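You operate a simulated robot arm through the tools that you are given. There is no shell and no other tool. Be economical: measure what you need, move in short steps, check, and stop when the job is done.

Carry out the task below with a simulated robot arm. There is one attempt and no reset: what you move stays moved.

## Task
Spread the crowd mics: pan channel 5 to L 5 and 6 to R 5, then fade both up.
Fine: channel 5 first; both faders to -10 dB.

It is judged by the outcome, as a careful person would: the job done as asked, and still so three seconds after it is handed in. It fails if anything else is knocked over, pushed out of place, dropped, spilled or broken.

## Robot
A 6-joint arm with a two-finger parallel gripper, fixed in place. Base frame: the origin is at the foot of the arm, x ahead of it, y to its left, z up; the work surface is at about z = 0.838. Units: m, degrees, N and s.
With the tool pointing down near the work surface it reaches from about 0.18 to 0.76 m from the base axis. Its first joint turns from -166.0 to 166.0 degrees. Payload 3.91 kg.
The tool frame sits at the grasp point between the pads (the TCP): z along the fingers, y along the line on which they close. The tips reach 0.03 m beyond it. The gripper opens to 0.11 m. The fingers are 0.02 m wide and 0.01 m thick; the gripper's body (0.048 by 0.112 m) begins 0.055 m behind the TCP.
Orientation is told as [roll, pitch, yaw] about the base's x, y, z axes, in that order, counted from this pose: with the fingers straight down and closing along the base's y, the tool's x points along the base's -x, its y along +y and its z along -z.

## Interface
- The arm moves only by the tool servo_tool. Its argument "deltas" is a list that holds one entry, the list of rows, each a list of 7 numbers: the closure, from 0 (fully open) to 1 (shut), then the shift along the base's x, y, z in units of 250 mm (1.0 is 250 mm), then the turn, a rotation vector about the base's x, y, z in units of 90 degrees (1.0 is 90 degrees). In form: [[[claw, x, y, z, rx, ry, rz], ...]]. A call has 1 to 8 rows; each row is the pose to reach, as a shift and turn from the pose commanded when the call began. A call with a number of a shift or a turn outside -1 to 1 is refused whole. Rows are played at 5 a second. More than 0.05 m and 8.6 degrees between two rows, or a gripper value outside its range, and nothing of the call is played. Where a pose cannot be reached the arm comes as near as it can. A force on the tool above 70 N (or 10 N above the force at the start of the call, whichever is more), or a blocked arm, ends the call early, and 0.2 s more pass. Each finger travels about 0.045 m/s and halts on what it meets, pressing with about 26 N; the grip force reading is that of the motor and also rises with nothing between the fingers. The clock runs only during rows and for 0.2 s after the last one: add rows that repeat a pose to give the fingers time. The reply holds the time, the measured pose of the TCP, the force on the tool along the base axes, the opening and the grip force, in the units named above and with some noise, with the torque about the TCP (base axes, N m) and any sound that the robot's microphone picked up.
- Cameras (640 x 400 px; columns grow to the right, rows downward): "scene" is fixed at [0.3992, 0.6485, 1.5714]; the picture's right is [-0.94, -0.33, 0.00], its down [-0.27, 0.78, -0.57] and it looks along [0.19, -0.54, -0.82] (base axes); focal length 280 px, centre (320, 200). "wrist" rides on the gripper at [0.071, 0.022, -0.107] in the tool frame; the picture's right is [-0.29, 0.96, 0.00], its down [-0.76, -0.23, -0.61] and it looks along [-0.58, -0.18, 0.79] (tool axes); focal length 243 px, centre (320, 200).
- snapshot(camera): a new picture of that camera. The clock stands still meanwhile.
- move_column(by): slides the trunk up (or, below 0, down) by that many m; the arm rides with it, the base frame stays. It gives what a move gives, with no picture.
- point_at(camera, pixels): for up to 12 pixels [column, row] of the newest picture of that camera ("zoom" is the newest enlarged one), the place [x, y, z] in the base frame of the surface seen there, good to about 0.002 m. The clock stands still meanwhile.
- inspect(camera, box): a new picture of the part [left, top, right, bottom] of that camera's present view, enlarged. The clock stands still meanwhile.
- hand_in(): hands the job in; it is judged then, once.

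Keep the steps short. Do not move on a guess: measure, check each grasp and each placing, and mend mistakes. In all there are 80 turns and 34 pictures (those below and enlarged ones count). Leave the gripper open and the arm clear of the work at the hand-in unless told otherwise, and finish with a single line.

The tools are called after ">>>" as name(argument=value, ...) on one line, values as JSON. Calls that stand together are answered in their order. servo_tool: Moves the arm, as the interface text tells. Its arguments: {"type":"object","properties":{"deltas":{"type":"array"}},"required":["deltas"]} The other tools are called the same way: move_column (by) slides the trunk up or down; snapshot (camera) takes a picture; point_at (camera, pixels) gives the place of the surface under pixels of a picture; inspect (camera, box) takes an enlarged picture of a part of a camera's view; hand_in () hands the job in.

At the start:

```text
time: 0.0
position: [0.3386, 0.2095, 1.2178]
orientation: [0.0, 0.0, 0.0]
ft_force: [0.3, 0.1, 0.4]
torque: [-0.01, 0.03, -0.03]
grip_width: 0.11
finger_force: 0.1
trunk travel left (down, up): [-0.525, 0.065]
```

scene: 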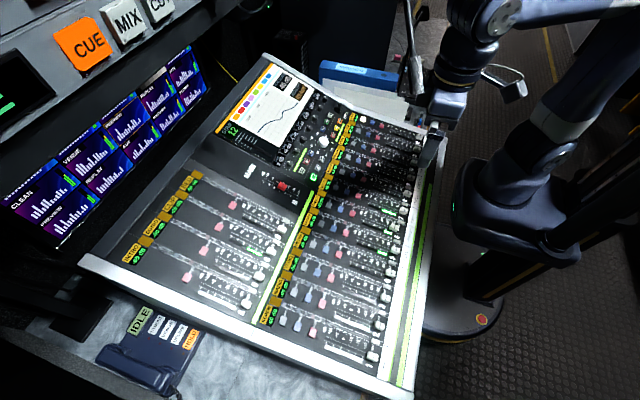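
wrist: 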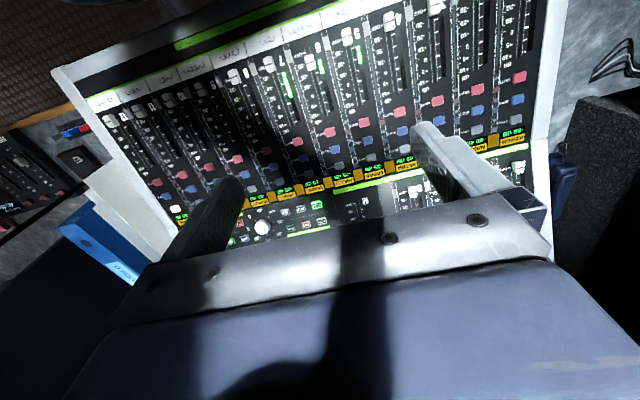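

I see a mixing console with two banks of strips. I'll enlarge the views to read the channel labels and controls.

>>> inspect(camera="scene", box=[250, 100, 430, 230])

>>> inspect(camera="wrist", box=[80, 40, 340, 220])

>>> inspect(camera="wrist", box=[300, 0, 560, 180])

```text
3.08 times, centred on (340, 165) of scene
```

zoom: 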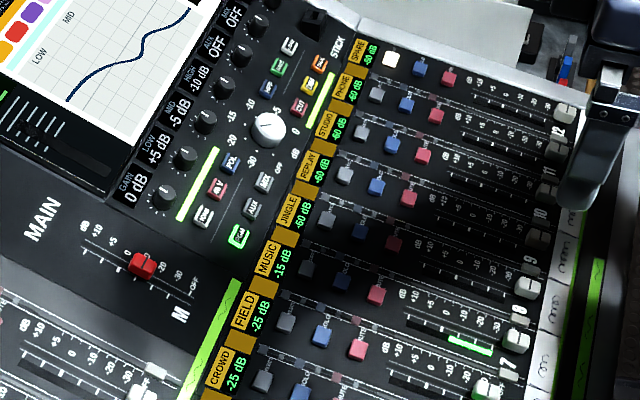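

```text
2.22 times, centred on (210, 130) of wrist
```

zoom: 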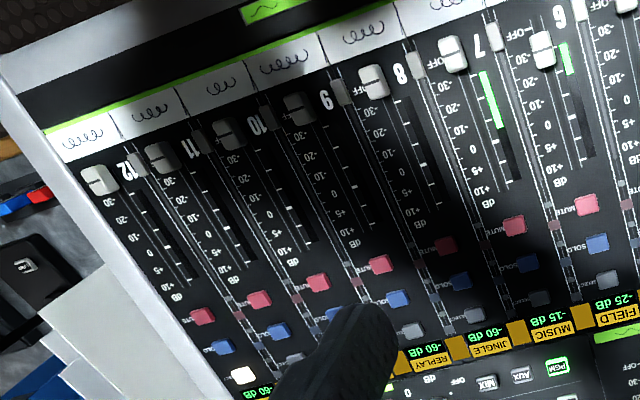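

```text
2.22 times, centred on (430, 90) of wrist
```

zoom: 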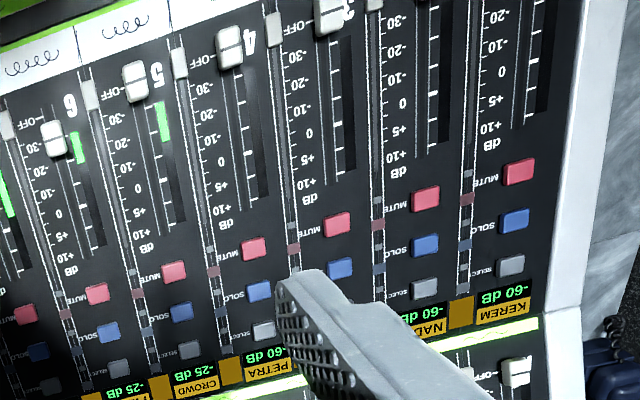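

Channels 5 (CROWD) and 6 (FIELD) are visible at -25 dB, and SELECT on 12 looks lit. Next I look at the central section, where pan probably sits.

>>> inspect(camera="scene", box=[270, 65, 350, 115])

>>> inspect(camera="scene", box=[215, 55, 375, 155])

>>> inspect(camera="scene", box=[275, 165, 419, 255])

```text
8.00 times, centred on (310, 90) of scene
```

zoom: 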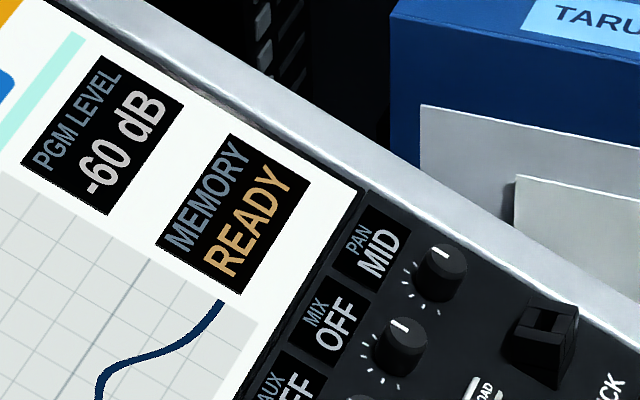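

```text
4.00 times, centred on (295, 105) of scene
```

zoom: 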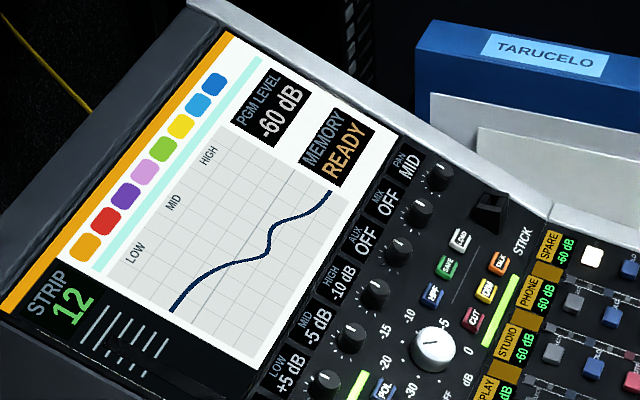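

```text
4.44 times, centred on (347, 210) of scene
```

zoom: 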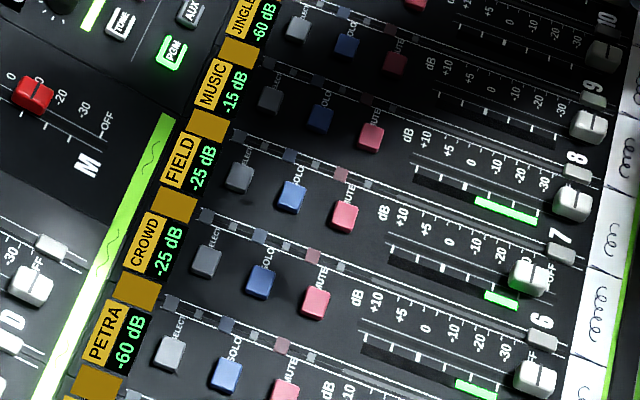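

The PAN knob (reading MID) is at about scene (325,98). Strip 5 CROWD and strip 6 FIELD have their SELECT buttons at zoom (205,262) and (240,178). I'll measure these places now.

>>> point_at(camera="zoom", pixels=[[205, 255], [205, 285], [240, 172], [528, 270], [535, 372], [570, 198], [402, 217], [357, 297], [448, 240], [300, 260], [316, 295], [170, 345]])

>>> point_at(camera="scene", pixels=[[325, 97], [325.5, 100], [320.4, 107], [339, 105], [337, 108], [345, 88], [355, 108], [352, 75], [318, 104], [342, 95]])

```text
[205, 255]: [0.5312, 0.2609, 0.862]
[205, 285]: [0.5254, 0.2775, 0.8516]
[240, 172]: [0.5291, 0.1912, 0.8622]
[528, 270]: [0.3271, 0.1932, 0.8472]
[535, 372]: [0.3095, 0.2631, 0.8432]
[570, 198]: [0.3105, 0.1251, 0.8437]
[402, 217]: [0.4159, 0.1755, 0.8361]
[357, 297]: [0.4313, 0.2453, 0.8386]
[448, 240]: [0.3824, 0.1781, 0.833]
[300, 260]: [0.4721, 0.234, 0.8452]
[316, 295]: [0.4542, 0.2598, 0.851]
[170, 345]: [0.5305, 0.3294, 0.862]
```

```text
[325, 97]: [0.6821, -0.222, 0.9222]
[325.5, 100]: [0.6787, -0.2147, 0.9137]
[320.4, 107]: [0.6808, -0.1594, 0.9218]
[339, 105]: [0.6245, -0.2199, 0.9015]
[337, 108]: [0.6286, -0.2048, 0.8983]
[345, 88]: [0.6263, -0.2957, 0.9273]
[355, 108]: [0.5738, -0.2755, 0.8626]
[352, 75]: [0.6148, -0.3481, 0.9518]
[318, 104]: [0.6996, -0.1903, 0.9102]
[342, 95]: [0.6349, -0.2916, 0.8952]
```

Strip 5's SELECT is near (0.531, 0.261, 0.862), strip 6's near (0.529, 0.191, 0.862), and the PAN knob is near (0.682, -0.222, 0.92). I move down part way above SELECT 5 with the fingers shutting, and then look.

>>> servo_tool(deltas=[[[0.3, 0.1, 0.03, -0.13, 0, 0, 0], [0.6, 0.2, 0.06, -0.26, 0, 0, 0], [1, 0.3, 0.09, -0.39, 0, 0, 0], [1, 0.4, 0.12, -0.52, 0, 0, 0], [1, 0.5, 0.15, -0.65, 0, 0, 0], [1, 0.57, 0.17, -0.76, 0, 0, 0], [1, 0.57, 0.17, -0.76, 0, 0, 0]]])

>>> snapshot(camera="wrist")

```text
time: 1.6
position: [0.4803, 0.2511, 1.0277]
orientation: [0.0, -0.1, -0.1]
ft_force: [0.0, 0.1, -0.9]
torque: [0.0, 0.01, -0.01]
grip_width: 0.0
finger_force: 25.6
trunk travel left (down, up): [-0.525, 0.065]
```

```text
25 pictures are left
```

wrist: 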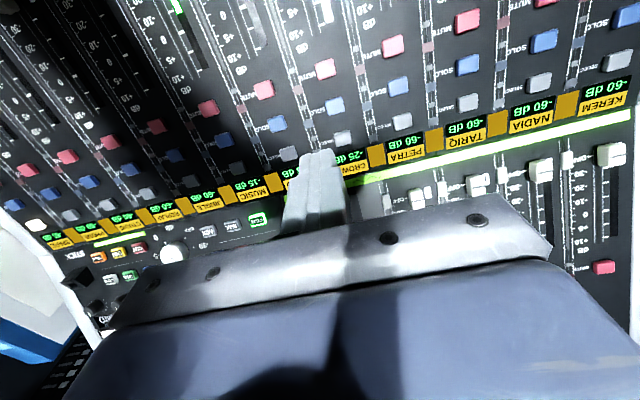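

CROWD's label is at (352,165) with its SELECT at (342,138). FIELD's SELECT is at (288,153). I'll measure both precisely.

>>> point_at(camera="wrist", pixels=[[342, 137], [336, 137], [348, 137], [288, 153], [334, 104], [352, 165], [402, 121]])

```text
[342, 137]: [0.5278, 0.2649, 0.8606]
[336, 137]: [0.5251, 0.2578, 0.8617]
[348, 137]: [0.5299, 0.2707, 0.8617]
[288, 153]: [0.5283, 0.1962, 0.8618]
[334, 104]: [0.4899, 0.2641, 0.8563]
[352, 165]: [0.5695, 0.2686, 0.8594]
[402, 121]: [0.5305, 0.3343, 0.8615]
```

SELECT 5's centre is (0.528, 0.263), top z 0.862. I lower to about 2 cm above it.

>>> servo_tool(deltas=[[[1, 0.1, 0.02, -0.15, 0, 0, 0], [1, 0.188, 0.044, -0.3, 0, 0, 0], [1, 0.188, 0.044, -0.45, 0, 0, 0], [1, 0.188, 0.044, -0.47, 0, 0, 0]]])

>>> snapshot(camera="wrist")

```text
time: 2.6
position: [0.5277, 0.2624, 0.9091]
orientation: [0.0, 0.1, 0.0]
ft_force: [-0.3, -0.2, 1.0]
torque: [0.02, -0.01, 0.02]
grip_width: 0.0002
finger_force: 25.8
trunk travel left (down, up): [-0.525, 0.065]
```

```text
24 pictures are left
```

wrist: 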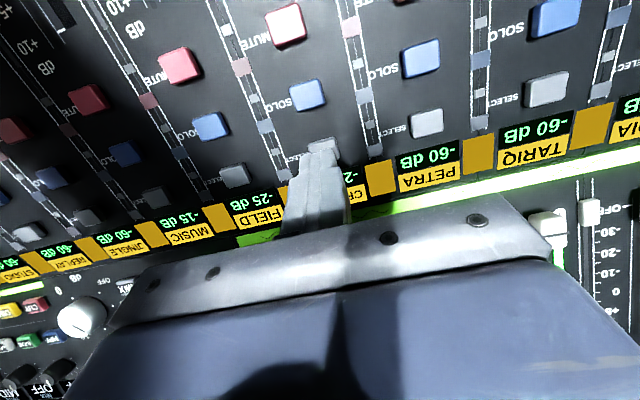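

The tip sits over SELECT 5. I press gently: down to about 3 mm past contact, then straight back up.

>>> servo_tool(deltas=[[[1, 0, 0, -0.05, 0, 0, 0], [1, 0, 0, -0.07, 0, 0, 0], [1, 0, 0, -0.08, 0, 0, 0], [1, 0, 0, -0.08, 0, 0, 0]]])

```text
time: 3.6
position: [0.5276, 0.2626, 0.8897]
orientation: [0.0, -0.1, 0.0]
ft_force: [0.4, 0.2, 0.8]
torque: [-0.04, -0.06, -0.01]
grip_width: 0.0002
finger_force: 25.7
trunk travel left (down, up): [-0.525, 0.065]
heard: click
```

A click was heard. I lift off and check the display.

>>> servo_tool(deltas=[[[1, 0, 0, 0.1, 0, 0, 0], [1, 0, 0, 0.25, 0, 0, 0], [1, 0, 0, 0.4, 0, 0, 0]]])

>>> inspect(camera="scene", box=[215, 65, 375, 165])

```text
time: 4.4
position: [0.5271, 0.264, 0.99]
orientation: [0.0, 0.0, 0.1]
ft_force: [0.3, -0.3, 0.1]
torque: [-0.02, 0.01, 0.02]
grip_width: 0.0001
finger_force: 26.2
trunk travel left (down, up): [-0.525, 0.065]
```

```text
4.00 times, centred on (295, 115) of scene
```

zoom: 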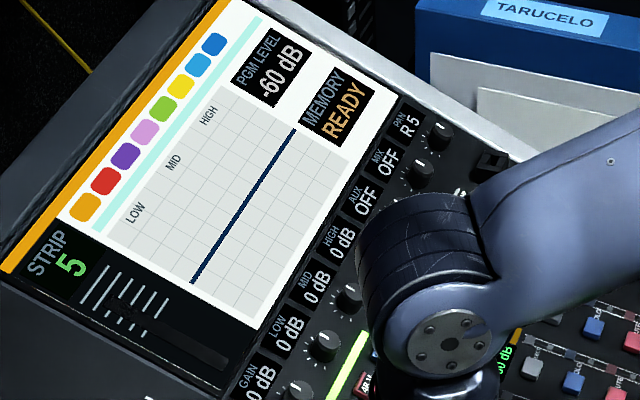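

The display shows STRIP 5, with pan now R 5; it needs to be L 5. I move toward the PAN knob, tilting the tool to match the sloped panel and opening the fingers partly.

>>> servo_tool(deltas=[[[0.5, 0.02, -0.12, 0.1, 0, 0, 0], [0.5, 0.04, -0.3, 0.17, 0, 0, 0], [0.5, 0.06, -0.48, 0.23, 0, 0, 0], [0.5, 0.08, -0.66, 0.23, 0, 0, 0], [0.5, 0.1, -0.84, 0.23, 0, 0, 0], [0.5, 0.1, -1.0, 0.23, 0, 0, 0]]])

>>> servo_tool(deltas=[[[0.5, 0.04, -0.18, 0, 0, -0.06, 0], [0.5, 0.08, -0.36, 0, 0, -0.12, 0], [0.5, 0.12, -0.54, 0, 0, -0.18, 0], [0.5, 0.16, -0.72, 0, 0, -0.22, 0], [0.5, 0.2, -0.88, 0, 0, -0.22, 0], [0.5, 0.2, -0.88, 0, 0, -0.22, 0]]])

>>> snapshot(camera="wrist")

```text
time: 5.8
position: [0.5518, 0.0126, 1.047]
orientation: [0.0, 0.0, 0.0]
ft_force: [0.9, -0.1, 1.1]
torque: [-0.01, 0.04, -0.02]
grip_width: 0.0551
finger_force: 0.0
trunk travel left (down, up): [-0.525, 0.065]
```

```text
time: 7.2
position: [0.6034, -0.207, 1.0465]
orientation: [0.0, -19.8, 0.0]
ft_force: [0.3, 0.5, 0.7]
torque: [0.01, -0.01, -0.01]
grip_width: 0.0552
finger_force: 0.0
trunk travel left (down, up): [-0.525, 0.065]
```

```text
22 pictures are left
```

wrist: 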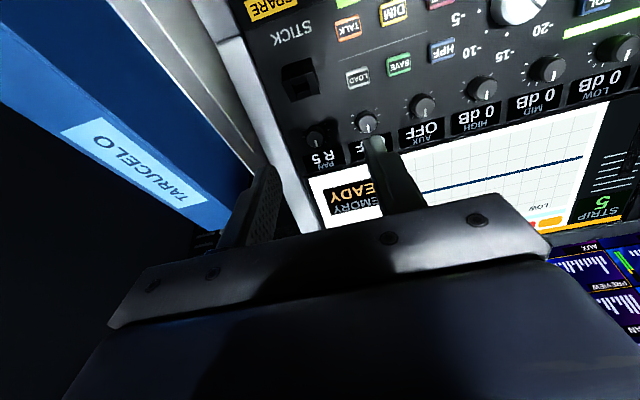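

Good view: the PAN knob is at (316,137) reading R 5, and the MIX knob is at (367,120). I'll enlarge and measure it.

>>> inspect(camera="wrist", box=[270, 50, 430, 150])

>>> point_at(camera="zoom", pixels=[[178, 350], [155, 350], [212, 350], [180, 325], [180, 375], [388, 292], [605, 225], [270, 345], [130, 310], [250, 230]])

```text
4.00 times, centred on (350, 100) of wrist
```

zoom: 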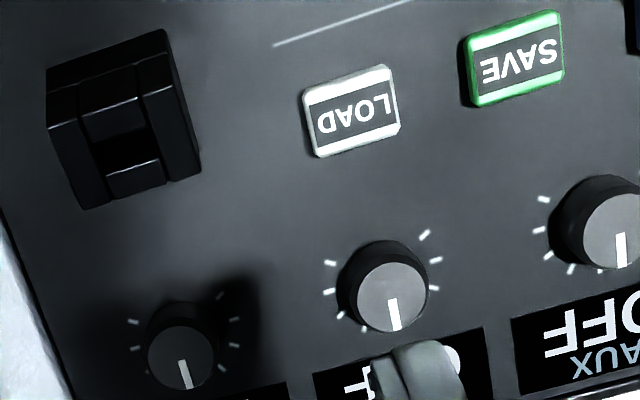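

```text
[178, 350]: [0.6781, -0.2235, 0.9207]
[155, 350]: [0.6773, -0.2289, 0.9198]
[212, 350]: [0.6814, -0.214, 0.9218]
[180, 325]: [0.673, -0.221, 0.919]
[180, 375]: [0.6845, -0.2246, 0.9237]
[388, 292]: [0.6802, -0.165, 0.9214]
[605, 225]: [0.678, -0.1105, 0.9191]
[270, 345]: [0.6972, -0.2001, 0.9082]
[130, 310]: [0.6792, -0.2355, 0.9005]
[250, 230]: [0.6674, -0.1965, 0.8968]
```

The knob's top centre is about (0.6795, -0.2215, 0.9207), roughly 18 mm wide and 18 mm tall, tilted about 21°. I hover 5 cm above it along its axis, with the fingers at about 35 mm.

>>> servo_tool(deltas=[[[0.68, 0.08, -0.02, -0.1, 0, -0.017, 0], [0.68, 0.16, -0.05, -0.2, 0, -0.017, 0], [0.68, 0.209, -0.058, -0.256, 0, -0.017, 0], [0.68, 0.209, -0.058, -0.256, 0, -0.017, 0]]])

>>> snapshot(camera="wrist")

```text
time: 8.2
position: [0.6545, -0.2214, 0.9833]
orientation: [0.0, -21.3, 0.0]
ft_force: [-0.9, -0.7, 0.6]
torque: [0.01, 0.04, 0.02]
grip_width: 0.0352
finger_force: 0.0
trunk travel left (down, up): [-0.525, 0.065]
```

```text
20 pictures are left
```

wrist: 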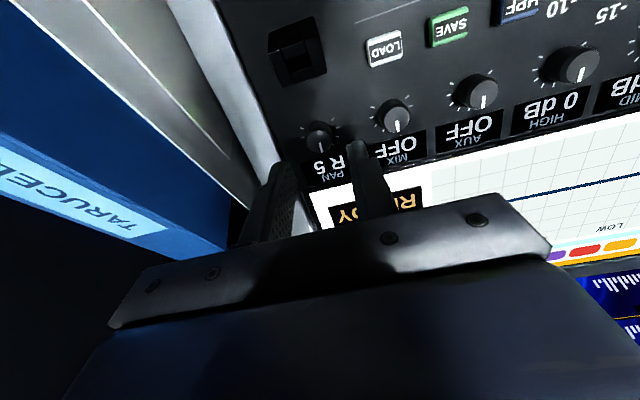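

The knob (320,137) lies centred between the fingers' line of descent. I go down along its axis 5 cm, still open.

>>> servo_tool(deltas=[[[0.68, 0.029, 0, -0.075, 0, 0, 0], [0.68, 0.057, 0, -0.15, 0, 0, 0], [0.68, 0.0717, 0, -0.187, 0, 0, 0], [0.68, 0.0717, 0, -0.187, 0, 0, 0]]])

>>> inspect(camera="wrist", box=[220, 110, 420, 235])

```text
time: 9.2
position: [0.6728, -0.2215, 0.9371]
orientation: [0.0, -21.4, 0.0]
ft_force: [1.0, -0.8, 0.2]
torque: [-0.07, 0.01, 0.04]
grip_width: 0.0354
finger_force: 0.1
trunk travel left (down, up): [-0.525, 0.065]
```

```text
3.20 times, centred on (320, 172) of wrist
```

zoom: 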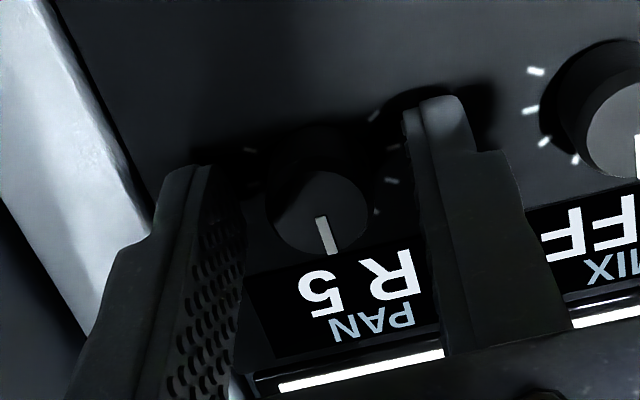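

The knob sits centred between the fingers. I close on it and turn 8° counter-clockwise as a trial.

>>> servo_tool(deltas=[[[0.9, 0, 0, 0, 0, 0, 0], [0.9, 0, 0, 0, 0, 0, 0], [0.9, 0, 0, 0, 0, 0, 0], [0.9, 0, 0, 0, -0.016, 0, 0.0415], [0.9, 0, 0, 0, -0.032, 0, 0.083], [0.9, 0, 0, 0, -0.032, 0, 0.083]]])

>>> inspect(camera="wrist", box=[220, 110, 420, 235])

```text
time: 10.6
position: [0.6727, -0.2223, 0.9367]
orientation: [-3.1, -21.1, 8.7]
ft_force: [2.1, -9.9, -0.6]
torque: [-0.27, -0.07, -0.13]
grip_width: 0.02
finger_force: 45.5
trunk travel left (down, up): [-0.525, 0.065]
```

```text
3.20 times, centred on (320, 172) of wrist
```

zoom: 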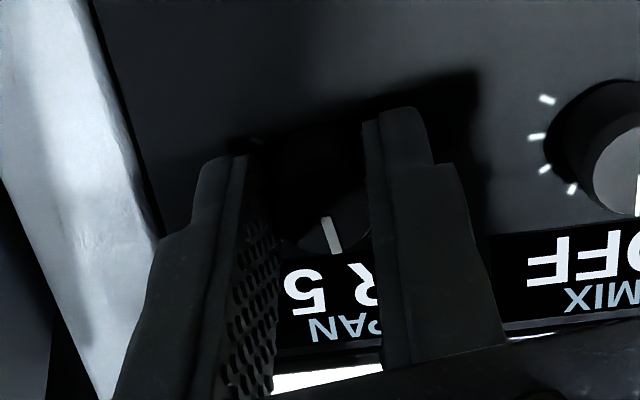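

The grip holds the knob (20 mm wide) and the reading is still R 5 after about 8.5°. There's a slight side load, so I shift 1 mm to -y and turn a further 16°.

>>> servo_tool(deltas=[[[0.9, 0, -0.004, 0, -0.016, 0, 0.0415], [0.9, 0, -0.004, 0, -0.032, 0, 0.083], [0.9, 0, -0.004, 0, -0.048, 0, 0.1245], [0.9, 0, -0.004, 0, -0.064, 0, 0.166], [0.9, 0, -0.004, 0, -0.064, 0, 0.166]]])

>>> inspect(camera="wrist", box=[220, 110, 420, 235])

```text
time: 11.8
position: [0.6717, -0.2238, 0.9371]
orientation: [-8.8, -19.5, 25.7]
ft_force: [3.5, -12.7, -3.5]
torque: [-0.37, -0.03, -0.23]
grip_width: 0.0201
finger_force: 45.1
trunk travel left (down, up): [-0.525, 0.065]
```

```text
3.20 times, centred on (320, 172) of wrist
```

zoom: 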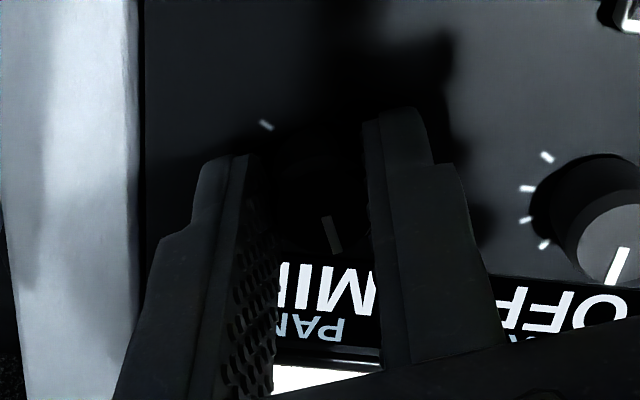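

It now reads MID at about 25° of turn. I turn about 8° more and read again.

>>> servo_tool(deltas=[[[0.9, -0.002, -0.003, 0, -0.016, 0, 0.0415], [0.9, -0.002, -0.003, 0, -0.032, 0, 0.083], [0.9, -0.002, -0.003, 0, -0.032, 0, 0.083]]])

>>> inspect(camera="wrist", box=[220, 110, 420, 235])

```text
time: 12.6
position: [0.6727, -0.2252, 0.9365]
orientation: [-11.6, -18.1, 33.9]
ft_force: [8.1, -13.2, 0.1]
torque: [-0.36, -0.25, -0.19]
grip_width: 0.0202
finger_force: 44.9
trunk travel left (down, up): [-0.525, 0.065]
```

```text
3.20 times, centred on (320, 172) of wrist
```

zoom: 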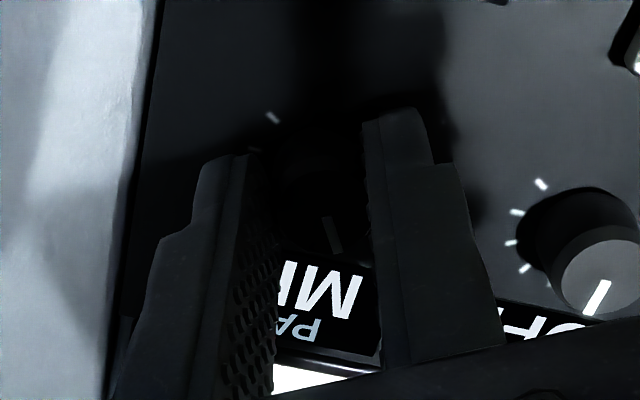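

Still MID at about 34°. I turn another 8° and ease the side load by shifting 1 mm back along the closing line.

>>> servo_tool(deltas=[[[0.9, -0.002, 0.004, 0, -0.016, 0, 0.0415], [0.9, -0.002, 0.004, 0, -0.032, 0, 0.083], [0.9, -0.002, 0.004, 0, -0.032, 0, 0.083]]])

>>> inspect(camera="wrist", box=[220, 110, 420, 235])

```text
time: 13.4
position: [0.6726, -0.2248, 0.9369]
orientation: [-14.2, -16.3, 42.1]
ft_force: [15.3, -18.6, 0.7]
torque: [-0.57, -0.38, -0.29]
grip_width: 0.0201
finger_force: 44.7
trunk travel left (down, up): [-0.525, 0.065]
```

```text
3.20 times, centred on (320, 172) of wrist
```

zoom: 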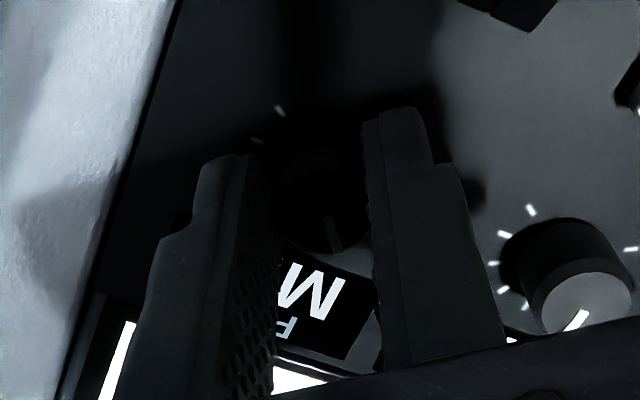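

The side load rose, so the other direction was right. I correct 2 mm the other way and turn about 18° more, to about 60° in all.

>>> servo_tool(deltas=[[[0.9, 0.005, -0.006, 0, -0.016, 0, 0.0415], [0.9, 0.0055, -0.0065, 0, -0.032, 0, 0.083], [0.9, 0.006, -0.0065, 0, -0.048, 0, 0.1245], [0.9, 0.006, -0.0065, 0, -0.064, 0, 0.166], [0.9, 0.006, -0.0065, 0, -0.072, 0, 0.187], [0.9, 0.006, -0.0065, 0, -0.072, 0, 0.187]]])

>>> inspect(camera="wrist", box=[220, 110, 420, 235])

```text
time: 14.8
position: [0.6742, -0.2261, 0.9372]
orientation: [-18.3, -11.4, 59.8]
ft_force: [11.6, -16.0, 7.5]
torque: [-0.42, -0.39, -0.25]
grip_width: 0.02
finger_force: 45.0
trunk travel left (down, up): [-0.525, 0.065]
```

```text
3.20 times, centred on (320, 172) of wrist
```

zoom: 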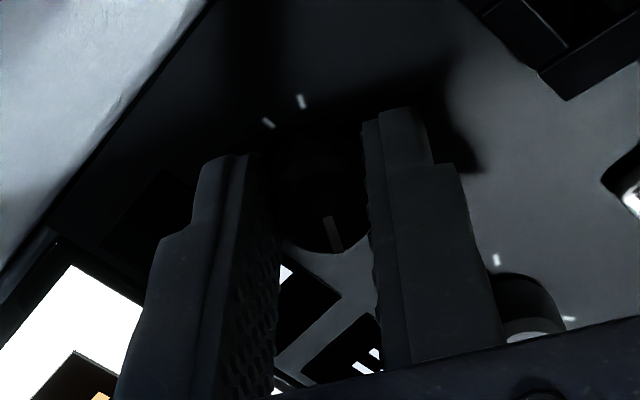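

The reading is hidden now. I release, back off along the knob axis, unwind the wrist, and read the display.

>>> servo_tool(deltas=[[[0.68, 0, 0, 0, 0, 0, 0], [0.68, 0, 0, 0, 0, 0, 0], [0.68, 0, 0, 0, 0, 0, 0], [0.68, -0.05, 0, 0.13, 0, 0, 0], [0.68, -0.1, 0, 0.26, 0, 0, 0]]])

>>> servo_tool(deltas=[[[0.68, 0, 0, 0, 0.032, 0, -0.083], [0.68, 0, 0, 0, 0.064, 0, -0.166], [0.68, 0, 0, 0, 0.096, 0, -0.249], [0.68, 0, 0, 0, 0.128, 0, -0.332], [0.68, 0, 0, 0, 0.16, 0, -0.415], [0.68, 0, 0, 0, 0.192, 0, -0.498], [0.68, 0, 0, 0, 0.224, 0, -0.581], [0.68, 0, 0.01, 0, 0.232, 0, -0.602]]])

>>> inspect(camera="wrist", box=[220, 50, 460, 200])

```text
time: 16.0
position: [0.6485, -0.2238, 1.002]
orientation: [-18.0, -11.2, 59.9]
ft_force: [0.5, -0.6, -0.2]
torque: [-0.02, 0.0, -0.04]
grip_width: 0.0352
finger_force: 0.0
trunk travel left (down, up): [-0.525, 0.065]
```

```text
time: 17.8
position: [0.6481, -0.2219, 1.0007]
orientation: [0.0, -21.3, -0.1]
ft_force: [0.5, 0.5, -0.1]
torque: [0.02, -0.01, 0.02]
grip_width: 0.0354
finger_force: 0.0
trunk travel left (down, up): [-0.525, 0.065]
```

```text
2.67 times, centred on (340, 125) of wrist
```

zoom: 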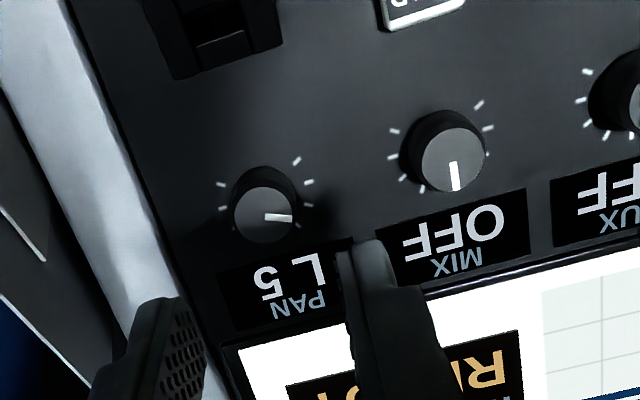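

PAN now reads L 5. Next is channel 6's SELECT at about (0.528, 0.1945). I travel there, straighten the tool and shut the fingers.

>>> servo_tool(deltas=[[[0.8, -0.06, 0.1, 0.08, 0, 0.04, 0], [1, -0.12, 0.28, 0.1, 0, 0.08, 0], [1, -0.18, 0.46, 0.1, 0, 0.12, 0], [1, -0.24, 0.64, 0.1, 0, 0.16, 0], [1, -0.3, 0.82, 0.1, 0, 0.2, 0], [1, -0.34, 0.96, 0.05, 0, 0.237, 0], [1, -0.34, 0.96, 0.05, 0, 0.237, 0]]])

```text
time: 19.4
position: [0.5619, 0.0166, 1.0144]
orientation: [0.0, 0.0, 0.1]
ft_force: [0.6, 1.1, 0.5]
torque: [0.02, 0.03, -0.02]
grip_width: 0.0
finger_force: 25.9
trunk travel left (down, up): [-0.525, 0.065]
```

Next I hover 2 cm over SELECT 6.

>>> servo_tool(deltas=[[[1, -0.03, 0.16, -0.05, 0, 0, 0], [1, -0.06, 0.32, -0.1, 0, 0, 0], [1, -0.1, 0.5, -0.15, 0, 0, 0], [1, -0.136, 0.66, -0.2, 0, 0, 0], [1, -0.136, 0.712, -0.32, 0, 0, 0], [1, -0.136, 0.712, -0.42, 0, 0, 0], [1, -0.136, 0.712, -0.42, 0, 0, 0]]])

>>> snapshot(camera="wrist")

```text
time: 21.0
position: [0.5288, 0.1963, 0.9088]
orientation: [-0.1, 0.0, -0.1]
ft_force: [-0.2, -0.1, 0.8]
torque: [0.01, 0.01, 0.03]
grip_width: 0.0
finger_force: 26.3
trunk travel left (down, up): [-0.525, 0.065]
```

```text
12 pictures are left
```

wrist: 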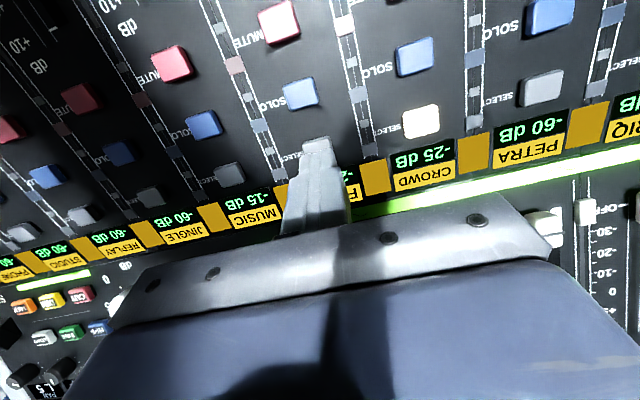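

CROWD's SELECT is lit at (420,120), and the tip covers FIELD's SELECT. I press as before.

>>> servo_tool(deltas=[[[1, 0, 0, -0.05, 0, 0, 0], [1, 0, 0, -0.07, 0, 0, 0], [1, 0, 0, -0.08, 0, 0, 0], [1, 0, 0, -0.08, 0, 0, 0]]])

>>> servo_tool(deltas=[[[1, 0, 0, 0.15, 0, 0, 0], [1, 0, 0, 0.3, 0, 0, 0], [0.68, 0.03, -0.14, 0.4, 0, 0, 0], [0.68, 0.06, -0.3, 0.5, 0, 0, 0], [0.68, 0.1, -0.46, 0.53, 0, 0, 0], [0.68, 0.14, -0.62, 0.53, 0, 0, 0], [0.68, 0.18, -0.78, 0.53, 0, 0, 0], [0.68, 0.2, -0.86, 0.53, 0, 0, 0]]])

```text
time: 22.0
position: [0.5296, 0.1962, 0.8895]
orientation: [0.0, 0.1, 0.0]
ft_force: [1.2, -1.1, 2.6]
torque: [0.01, -0.07, -0.03]
grip_width: 0.0
finger_force: 25.6
trunk travel left (down, up): [-0.525, 0.065]
heard: click
```

```text
time: 23.8
position: [0.5778, -0.0194, 1.0213]
orientation: [0.0, -0.1, 0.0]
ft_force: [0.3, -0.9, 0.2]
torque: [0.0, 0.0, 0.01]
grip_width: 0.0354
finger_force: 0.0
trunk travel left (down, up): [-0.525, 0.065]
```

A click again. I go back over the PAN knob, tilted, with the hover 2 mm further to -y given the side load I saw earlier.

>>> servo_tool(deltas=[[[0.68, 0.04, -0.14, 0.02, 0, -0.04, 0], [0.68, 0.09, -0.3, 0.04, 0, -0.08, 0], [0.68, 0.14, -0.46, 0.04, 0, -0.12, 0], [0.68, 0.19, -0.62, 0.0, 0, -0.16, 0], [0.68, 0.24, -0.74, -0.05, 0, -0.2, 0], [0.68, 0.29, -0.816, -0.1, 0, -0.237, 0], [0.68, 0.314, -0.816, -0.154, 0, -0.237, 0], [0.68, 0.314, -0.816, -0.154, 0, -0.237, 0]]])

>>> inspect(camera="wrist", box=[220, 50, 460, 200])

```text
time: 25.6
position: [0.6584, -0.2238, 0.983]
orientation: [0.1, -21.4, -0.1]
ft_force: [0.3, -1.1, 0.6]
torque: [0.05, 0.01, 0.0]
grip_width: 0.035
finger_force: 0.0
trunk travel left (down, up): [-0.525, 0.065]
```

```text
2.67 times, centred on (340, 125) of wrist
```

zoom: 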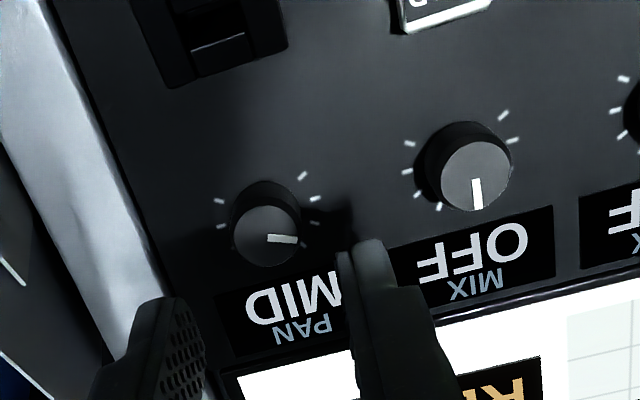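

Channel 6 reads MID, so it needs one step clockwise (about 30°). The knob is centred at column 320. I descend and grip.

>>> servo_tool(deltas=[[[0.68, 0.025, 0, -0.075, 0, 0, 0], [0.68, 0.05, 0, -0.15, 0, 0, 0], [0.68, 0.066, 0, -0.187, 0, 0, 0], [0.68, 0.066, 0, -0.187, 0, 0, 0], [0.9, 0.066, 0, -0.187, 0, 0, 0], [0.9, 0.066, 0, -0.187, 0, 0, 0], [0.9, 0.066, 0, -0.187, 0, 0, 0]]])

```text
time: 27.2
position: [0.6752, -0.2231, 0.9372]
orientation: [0.1, -21.3, 0.1]
ft_force: [1.1, -1.6, -0.5]
torque: [-0.05, -0.15, 0.0]
grip_width: 0.02
finger_force: 44.9
trunk travel left (down, up): [-0.525, 0.065]
```

The grip is good with almost no side load. I turn 30° clockwise.

>>> servo_tool(deltas=[[[0.9, 0, 0, 0, 0.0298, 0, -0.0778], [0.9, 0, 0, 0, 0.0596, 0, -0.1556], [0.9, 0, 0, 0, 0.0894, 0, -0.2334], [0.9, 0, 0, 0, 0.1192, 0, -0.3112], [0.9, 0, 0, 0, 0.1192, 0, -0.3112]]])

>>> servo_tool(deltas=[[[0.68, 0, 0, 0, 0, 0, 0], [0.68, 0, 0, 0, 0, 0, 0], [0.68, 0, 0, 0, 0, 0, 0], [0.68, -0.05, 0, 0.13, 0, 0, 0], [0.68, -0.1, 0, 0.26, -0.0298, 0, 0.0778], [0.68, -0.1, 0, 0.26, -0.0596, 0, 0.1556], [0.68, -0.1, 0, 0.26, -0.0894, 0, 0.2334], [0.68, -0.1, 0, 0.26, -0.1192, 0, 0.3112]]])

>>> inspect(camera="wrist", box=[220, 50, 460, 200])

```text
time: 28.4
position: [0.6756, -0.2223, 0.9372]
orientation: [11.0, -18.5, -31.8]
ft_force: [3.7, 1.6, 2.2]
torque: [0.17, 0.01, 0.05]
grip_width: 0.0203
finger_force: 44.9
trunk travel left (down, up): [-0.525, 0.065]
```

```text
time: 30.2
position: [0.6488, -0.224, 1.0021]
orientation: [-0.1, -21.3, 0.2]
ft_force: [0.2, 0.5, 0.5]
torque: [0.02, -0.01, 0.01]
grip_width: 0.0354
finger_force: 0.1
trunk travel left (down, up): [-0.525, 0.065]
```

```text
2.67 times, centred on (340, 125) of wrist
```

zoom: 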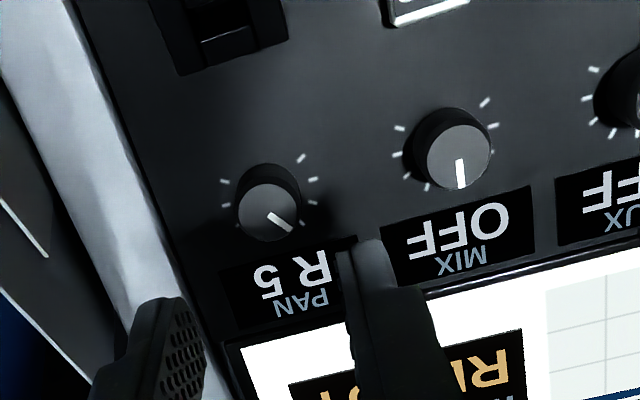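

Channel 6's pan now reads R 5. Now the faders: I travel back over the console to channels 5 and 6, with the tool straight.

>>> servo_tool(deltas=[[[0.68, -0.09, 0.12, 0.06, 0, 0.035, 0], [0.68, -0.18, 0.24, 0.1, 0, 0.07, 0], [0.68, -0.27, 0.36, 0.12, 0, 0.105, 0], [0.68, -0.36, 0.48, 0.12, 0, 0.14, 0], [0.68, -0.45, 0.6, 0.12, 0, 0.175, 0], [0.68, -0.54, 0.72, 0.12, 0, 0.21, 0], [0.68, -0.63, 0.84, 0.12, 0, 0.237, 0], [0.68, -0.7, 0.95, 0.12, 0, 0.237, 0]]])

>>> servo_tool(deltas=[[[0.5, -0.1, 0.12, -0.02, 0, 0, 0], [0.5, -0.2, 0.24, -0.05, 0, 0, 0], [0.5, -0.3, 0.36, -0.08, 0, 0, 0], [0.5, -0.4, 0.48, -0.12, 0, 0, 0], [0.5, -0.5, 0.6, -0.15, 0, 0, 0], [0.5, -0.6, 0.72, -0.18, 0, 0, 0], [0.5, -0.7, 0.84, -0.18, 0, 0, 0], [0.5, -0.72, 0.86, -0.18, 0, 0, 0]]])

>>> snapshot(camera="wrist")

```text
time: 32.0
position: [0.474, 0.015, 1.0322]
orientation: [0.0, -0.1, 0.0]
ft_force: [-0.8, -0.6, -0.4]
torque: [-0.02, 0.02, -0.02]
grip_width: 0.0354
finger_force: 0.0
trunk travel left (down, up): [-0.525, 0.065]
```

```text
time: 33.8
position: [0.2932, 0.2307, 0.9861]
orientation: [0.0, 0.0, -0.1]
ft_force: [-0.4, -0.2, 0.4]
torque: [0.0, 0.01, -0.01]
grip_width: 0.0548
finger_force: 0.0
trunk travel left (down, up): [-0.525, 0.065]
```

```text
9 pictures are left
```

wrist: 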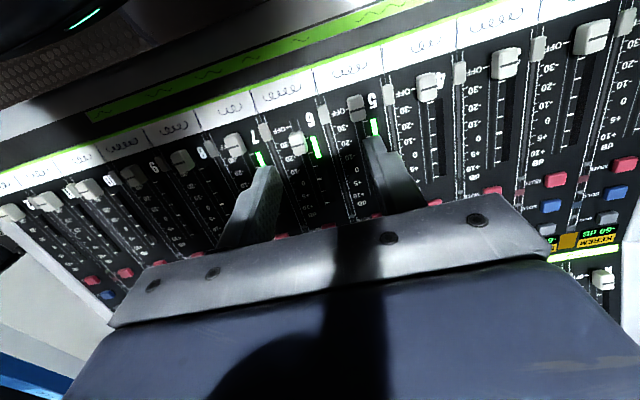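

Cap 5 is at (355,107) beside its number 5, and cap 6 at (297,142) beside number 6. I'll enlarge this area and measure.

>>> inspect(camera="wrist", box=[270, 75, 430, 175])

```text
4.00 times, centred on (350, 125) of wrist
```

zoom: 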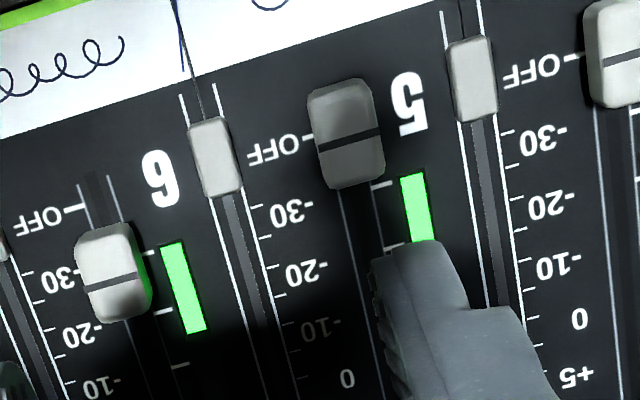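

Cap 5 sits at OFF while cap 6 is near -25. I also see narrow grey sliders between strips, at zoom (216,155) and (472,80), that I must not touch. I'll measure them all.

>>> point_at(camera="zoom", pixels=[[348, 141], [318, 145], [376, 130], [340, 95], [352, 175], [108, 285], [216, 155], [472, 80], [110, 255], [305, 138], [240, 270], [325, 210]])

>>> point_at(camera="wrist", pixels=[[340, 129], [342, 142], [353, 170], [296, 167], [335, 195], [282, 155], [289, 172], [308, 210], [324, 113]])

```text
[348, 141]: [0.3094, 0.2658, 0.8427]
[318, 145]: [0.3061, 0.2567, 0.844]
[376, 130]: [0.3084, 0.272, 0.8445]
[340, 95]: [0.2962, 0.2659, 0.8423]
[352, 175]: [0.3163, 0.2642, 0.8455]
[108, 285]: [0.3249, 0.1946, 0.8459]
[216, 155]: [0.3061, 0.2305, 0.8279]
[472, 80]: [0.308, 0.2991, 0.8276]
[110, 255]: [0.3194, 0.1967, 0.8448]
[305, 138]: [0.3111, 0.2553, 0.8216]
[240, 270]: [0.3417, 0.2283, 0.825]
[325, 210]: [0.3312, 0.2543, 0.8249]
```

```text
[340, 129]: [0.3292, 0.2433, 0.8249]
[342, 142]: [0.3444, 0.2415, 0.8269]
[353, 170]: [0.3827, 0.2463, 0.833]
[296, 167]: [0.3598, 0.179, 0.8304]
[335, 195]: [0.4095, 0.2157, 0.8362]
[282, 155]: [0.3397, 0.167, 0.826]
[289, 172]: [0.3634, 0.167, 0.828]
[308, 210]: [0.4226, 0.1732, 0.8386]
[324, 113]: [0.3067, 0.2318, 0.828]
```

Cap 5 is centred at (0.308, 0.2645): about 17 mm wide, 25 mm long, top z 0.844. The small sliders beside it top out at z 0.828, so I'll keep the tips at z 0.832 or higher. I hover over cap 5 with a 30 mm opening and then straddle it.

>>> servo_tool(deltas=[[[0.727, 0.03, 0.07, -0.1, 0, 0, 0], [0.727, 0.058, 0.136, -0.25, 0, 0, 0], [0.727, 0.058, 0.136, -0.376, 0, 0, 0], [0.727, 0.058, 0.136, -0.376, 0, 0, 0]]])

>>> inspect(camera="wrist", box=[220, 75, 420, 200])

```text
time: 34.8
position: [0.3085, 0.2647, 0.8923]
orientation: [0.0, -0.1, 0.1]
ft_force: [-0.1, -0.4, 0.4]
torque: [-0.01, 0.02, 0.0]
grip_width: 0.0299
finger_force: 0.0
trunk travel left (down, up): [-0.525, 0.065]
```

```text
3.20 times, centred on (320, 138) of wrist
```

zoom: 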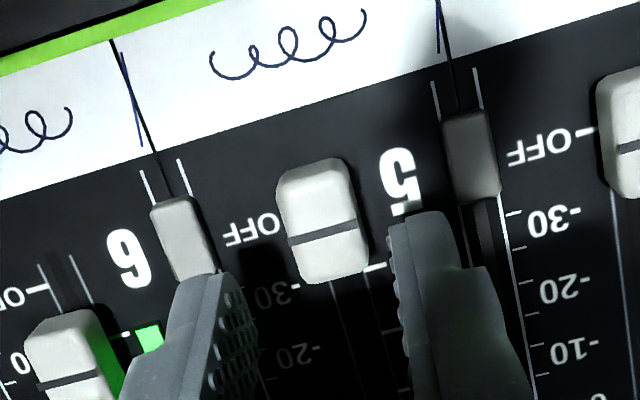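

Cap 5 is centred between the fingers. I lower 3 cm and close on it.

>>> servo_tool(deltas=[[[0.727, 0, 0, -0.07, 0, 0, 0], [0.727, 0, 0, -0.12, 0, 0, 0], [0.727, 0, 0, -0.12, 0, 0, 0], [0.9, 0, 0, -0.12, 0, 0, 0], [0.9, 0, 0, -0.12, 0, 0, 0], [0.9, 0, 0, -0.12, 0, 0, 0]]])

```text
time: 36.2
position: [0.311, 0.2638, 0.8614]
orientation: [0.0, -0.1, 0.0]
ft_force: [0.9, 7.2, -1.0]
torque: [0.29, -0.49, -0.05]
grip_width: 0.0159
finger_force: 44.6
trunk travel left (down, up): [-0.525, 0.065]
```

The cap is gripped (16 mm wide). I slide it up the slot by about 48 mm, following the slope, with 1 mm of y correction.

>>> servo_tool(deltas=[[[0.9, 0.04, 0.004, 0.005, 0, 0, 0], [0.9, 0.08, 0.004, 0.01, 0, 0, 0], [0.9, 0.12, 0.004, 0.016, 0, 0, 0], [0.9, 0.16, 0.004, 0.021, 0, 0, 0], [0.9, 0.192, 0.004, 0.025, 0, 0, 0], [0.9, 0.192, 0.004, 0.025, 0, 0, 0]]])

>>> inspect(camera="scene", box=[290, 190, 418, 270])

```text
time: 37.6
position: [0.3563, 0.2654, 0.8698]
orientation: [-0.1, 0.1, 0.0]
ft_force: [0.0, 6.0, -1.8]
torque: [0.13, 0.6, 0.04]
grip_width: 0.0156
finger_force: 45.2
trunk travel left (down, up): [-0.525, 0.065]
```

```text
5.00 times, centred on (354, 230) of scene
```

zoom: 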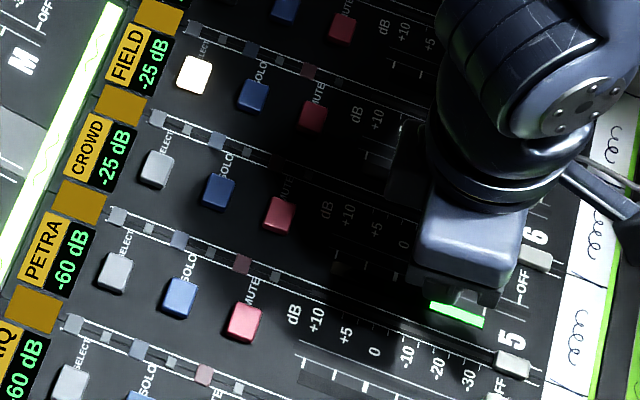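

The grip is still on, and FIELD's SELECT is lit. The name-strip readout still shows -25 for CROWD, so it looks like a signal level rather than fader position. I release, lift, and check cap 5 against its printed scale.

>>> servo_tool(deltas=[[[0.727, 0, 0, 0, 0, 0, 0], [0.727, 0, 0, 0, 0, 0, 0], [0.727, 0, 0, 0, 0, 0, 0], [0.727, 0, 0, 0.12, 0, 0, 0], [0.45, -0.06, 0, 0.2, 0, 0, 0], [0.45, -0.06, 0, 0.28, 0, 0, 0], [0.45, -0.06, 0, 0.28, 0, 0, 0]]])

>>> inspect(camera="wrist", box=[240, 60, 416, 170])

```text
time: 39.2
position: [0.342, 0.2651, 0.9386]
orientation: [0.1, 0.0, 0.1]
ft_force: [-0.4, 0.1, 0.4]
torque: [0.0, 0.0, 0.02]
grip_width: 0.0606
finger_force: 0.0
trunk travel left (down, up): [-0.525, 0.065]
```

```text
3.64 times, centred on (328, 115) of wrist
```

zoom: 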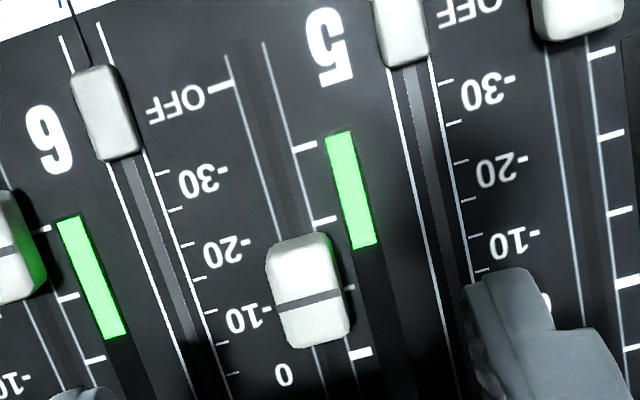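

Cap 5 moved and sits near -10. I'll measure the cap's line against the scale marks.

>>> point_at(camera="zoom", pixels=[[310, 300], [280, 307], [342, 291], [200, 180], [225, 252], [250, 320], [283, 375], [222, 86], [161, 172], [186, 243], [209, 311], [223, 344]])

>>> point_at(camera="zoom", pixels=[[305, 148], [325, 220], [361, 353], [170, 210], [200, 278], [232, 374], [320, 340], [306, 262], [47, 228], [68, 296], [10, 250], [280, 160]])

```text
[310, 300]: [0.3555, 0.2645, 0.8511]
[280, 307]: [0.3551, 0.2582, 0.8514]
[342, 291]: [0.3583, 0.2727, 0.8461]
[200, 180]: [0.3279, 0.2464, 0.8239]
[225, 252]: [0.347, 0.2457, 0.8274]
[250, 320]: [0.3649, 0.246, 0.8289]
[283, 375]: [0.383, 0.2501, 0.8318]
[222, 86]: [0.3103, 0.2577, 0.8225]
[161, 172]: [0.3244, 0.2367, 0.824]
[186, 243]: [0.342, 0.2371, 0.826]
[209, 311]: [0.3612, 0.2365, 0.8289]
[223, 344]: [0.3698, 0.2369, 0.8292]
```

```text
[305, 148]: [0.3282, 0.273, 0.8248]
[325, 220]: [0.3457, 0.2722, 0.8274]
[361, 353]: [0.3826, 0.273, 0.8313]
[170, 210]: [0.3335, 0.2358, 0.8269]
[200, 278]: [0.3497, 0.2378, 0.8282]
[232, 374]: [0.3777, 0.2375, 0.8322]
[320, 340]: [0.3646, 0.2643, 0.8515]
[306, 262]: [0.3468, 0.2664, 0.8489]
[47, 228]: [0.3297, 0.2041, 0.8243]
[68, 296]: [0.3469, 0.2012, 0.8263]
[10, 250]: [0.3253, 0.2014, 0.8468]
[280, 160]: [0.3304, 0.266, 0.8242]
```

The scale is -20 at x 0.346, -10 at 0.364 and 0 at 0.3826. Allowing for slope, cap 5's line is at about 0.358 (roughly -13 dB), so it needs 6 mm more. I re-grip it and nudge it up.

>>> servo_tool(deltas=[[[0.727, 0.06, 0, -0.02, 0, 0, 0], [0.727, 0.06, 0, -0.12, 0, 0, 0], [0.727, 0.06, 0, -0.22, 0, 0, 0], [0.727, 0.06, 0, -0.28, 0, 0, 0], [0.9, 0.06, 0, -0.28, 0, 0, 0], [0.9, 0.06, 0, -0.28, 0, 0, 0], [0.9, 0.06, 0, -0.28, 0, 0, 0]]])

>>> servo_tool(deltas=[[[0.9, 0.012, 0, 0.0015, 0, 0, 0], [0.9, 0.024, 0, 0.003, 0, 0, 0], [0.9, 0.024, 0, 0.003, 0, 0, 0], [0.9, 0.024, 0, 0.003, 0, 0, 0]]])

```text
time: 40.8
position: [0.3559, 0.2653, 0.8684]
orientation: [-0.1, 0.0, -0.1]
ft_force: [0.2, -0.9, -4.1]
torque: [0.03, -0.56, -0.03]
grip_width: 0.0158
finger_force: 45.1
trunk travel left (down, up): [-0.525, 0.065]
```

```text
time: 41.8
position: [0.3621, 0.2656, 0.8701]
orientation: [0.0, 0.1, -0.1]
ft_force: [1.3, -0.9, -3.3]
torque: [-0.02, -0.02, 0.01]
grip_width: 0.0158
finger_force: 44.9
trunk travel left (down, up): [-0.525, 0.065]
```

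Cap 5 moved about 6 mm. I release, lift, and hover over cap 6 at about (0.325, 0.1955).

>>> servo_tool(deltas=[[[0.727, 0, 0, 0, 0, 0, 0], [0.727, 0, 0, 0, 0, 0, 0], [0.727, 0, 0, 0, 0, 0, 0], [0.727, 0, 0, 0.12, 0, 0, 0], [0.727, -0.05, -0.1, 0.2, 0, 0, 0], [0.727, -0.15, -0.24, 0.2, 0, 0, 0], [0.727, -0.15, -0.28, 0.18, 0, 0, 0], [0.727, -0.15, -0.28, 0.18, 0, 0, 0]]])

>>> inspect(camera="wrist", box=[260, 60, 484, 200])

```text
time: 43.6
position: [0.3254, 0.1946, 0.9139]
orientation: [0.0, 0.1, 0.1]
ft_force: [0.4, -0.8, -0.2]
torque: [0.01, -0.01, 0.03]
grip_width: 0.0299
finger_force: 0.2
trunk travel left (down, up): [-0.525, 0.065]
```

```text
2.86 times, centred on (372, 130) of wrist
```

zoom: 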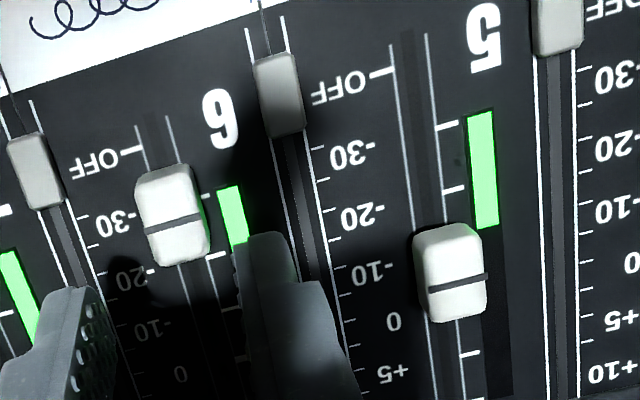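

Both caps are visible. I measure both caps' lines and edges, and the ticks, to check cap 5.

>>> point_at(camera="zoom", pixels=[[440, 287], [455, 282], [470, 279], [425, 290], [445, 310], [445, 245], [447, 125], [455, 188], [469, 354], [380, 72], [476, 250], [365, 275]])

>>> point_at(camera="zoom", pixels=[[160, 228], [172, 225], [185, 221], [150, 231], [178, 250], [165, 185], [210, 195], [218, 255], [133, 150], [232, 308], [143, 210], [205, 218]])

```text
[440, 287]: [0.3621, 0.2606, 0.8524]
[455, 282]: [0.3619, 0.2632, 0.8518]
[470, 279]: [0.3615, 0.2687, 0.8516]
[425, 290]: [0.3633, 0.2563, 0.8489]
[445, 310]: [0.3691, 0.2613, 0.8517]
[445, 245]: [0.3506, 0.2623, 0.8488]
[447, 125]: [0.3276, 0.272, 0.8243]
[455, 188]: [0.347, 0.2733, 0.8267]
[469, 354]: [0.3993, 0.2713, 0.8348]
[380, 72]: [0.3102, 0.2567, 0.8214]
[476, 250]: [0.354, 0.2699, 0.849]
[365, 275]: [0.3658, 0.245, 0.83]
```

```text
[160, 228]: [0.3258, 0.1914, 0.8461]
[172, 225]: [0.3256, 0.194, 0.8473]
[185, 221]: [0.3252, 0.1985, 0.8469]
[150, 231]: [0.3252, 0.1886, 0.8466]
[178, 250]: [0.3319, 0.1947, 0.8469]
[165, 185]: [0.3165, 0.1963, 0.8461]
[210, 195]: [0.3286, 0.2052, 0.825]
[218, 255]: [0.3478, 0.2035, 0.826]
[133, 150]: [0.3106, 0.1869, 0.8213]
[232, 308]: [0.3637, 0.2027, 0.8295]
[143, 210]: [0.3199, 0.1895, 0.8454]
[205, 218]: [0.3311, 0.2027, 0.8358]
```

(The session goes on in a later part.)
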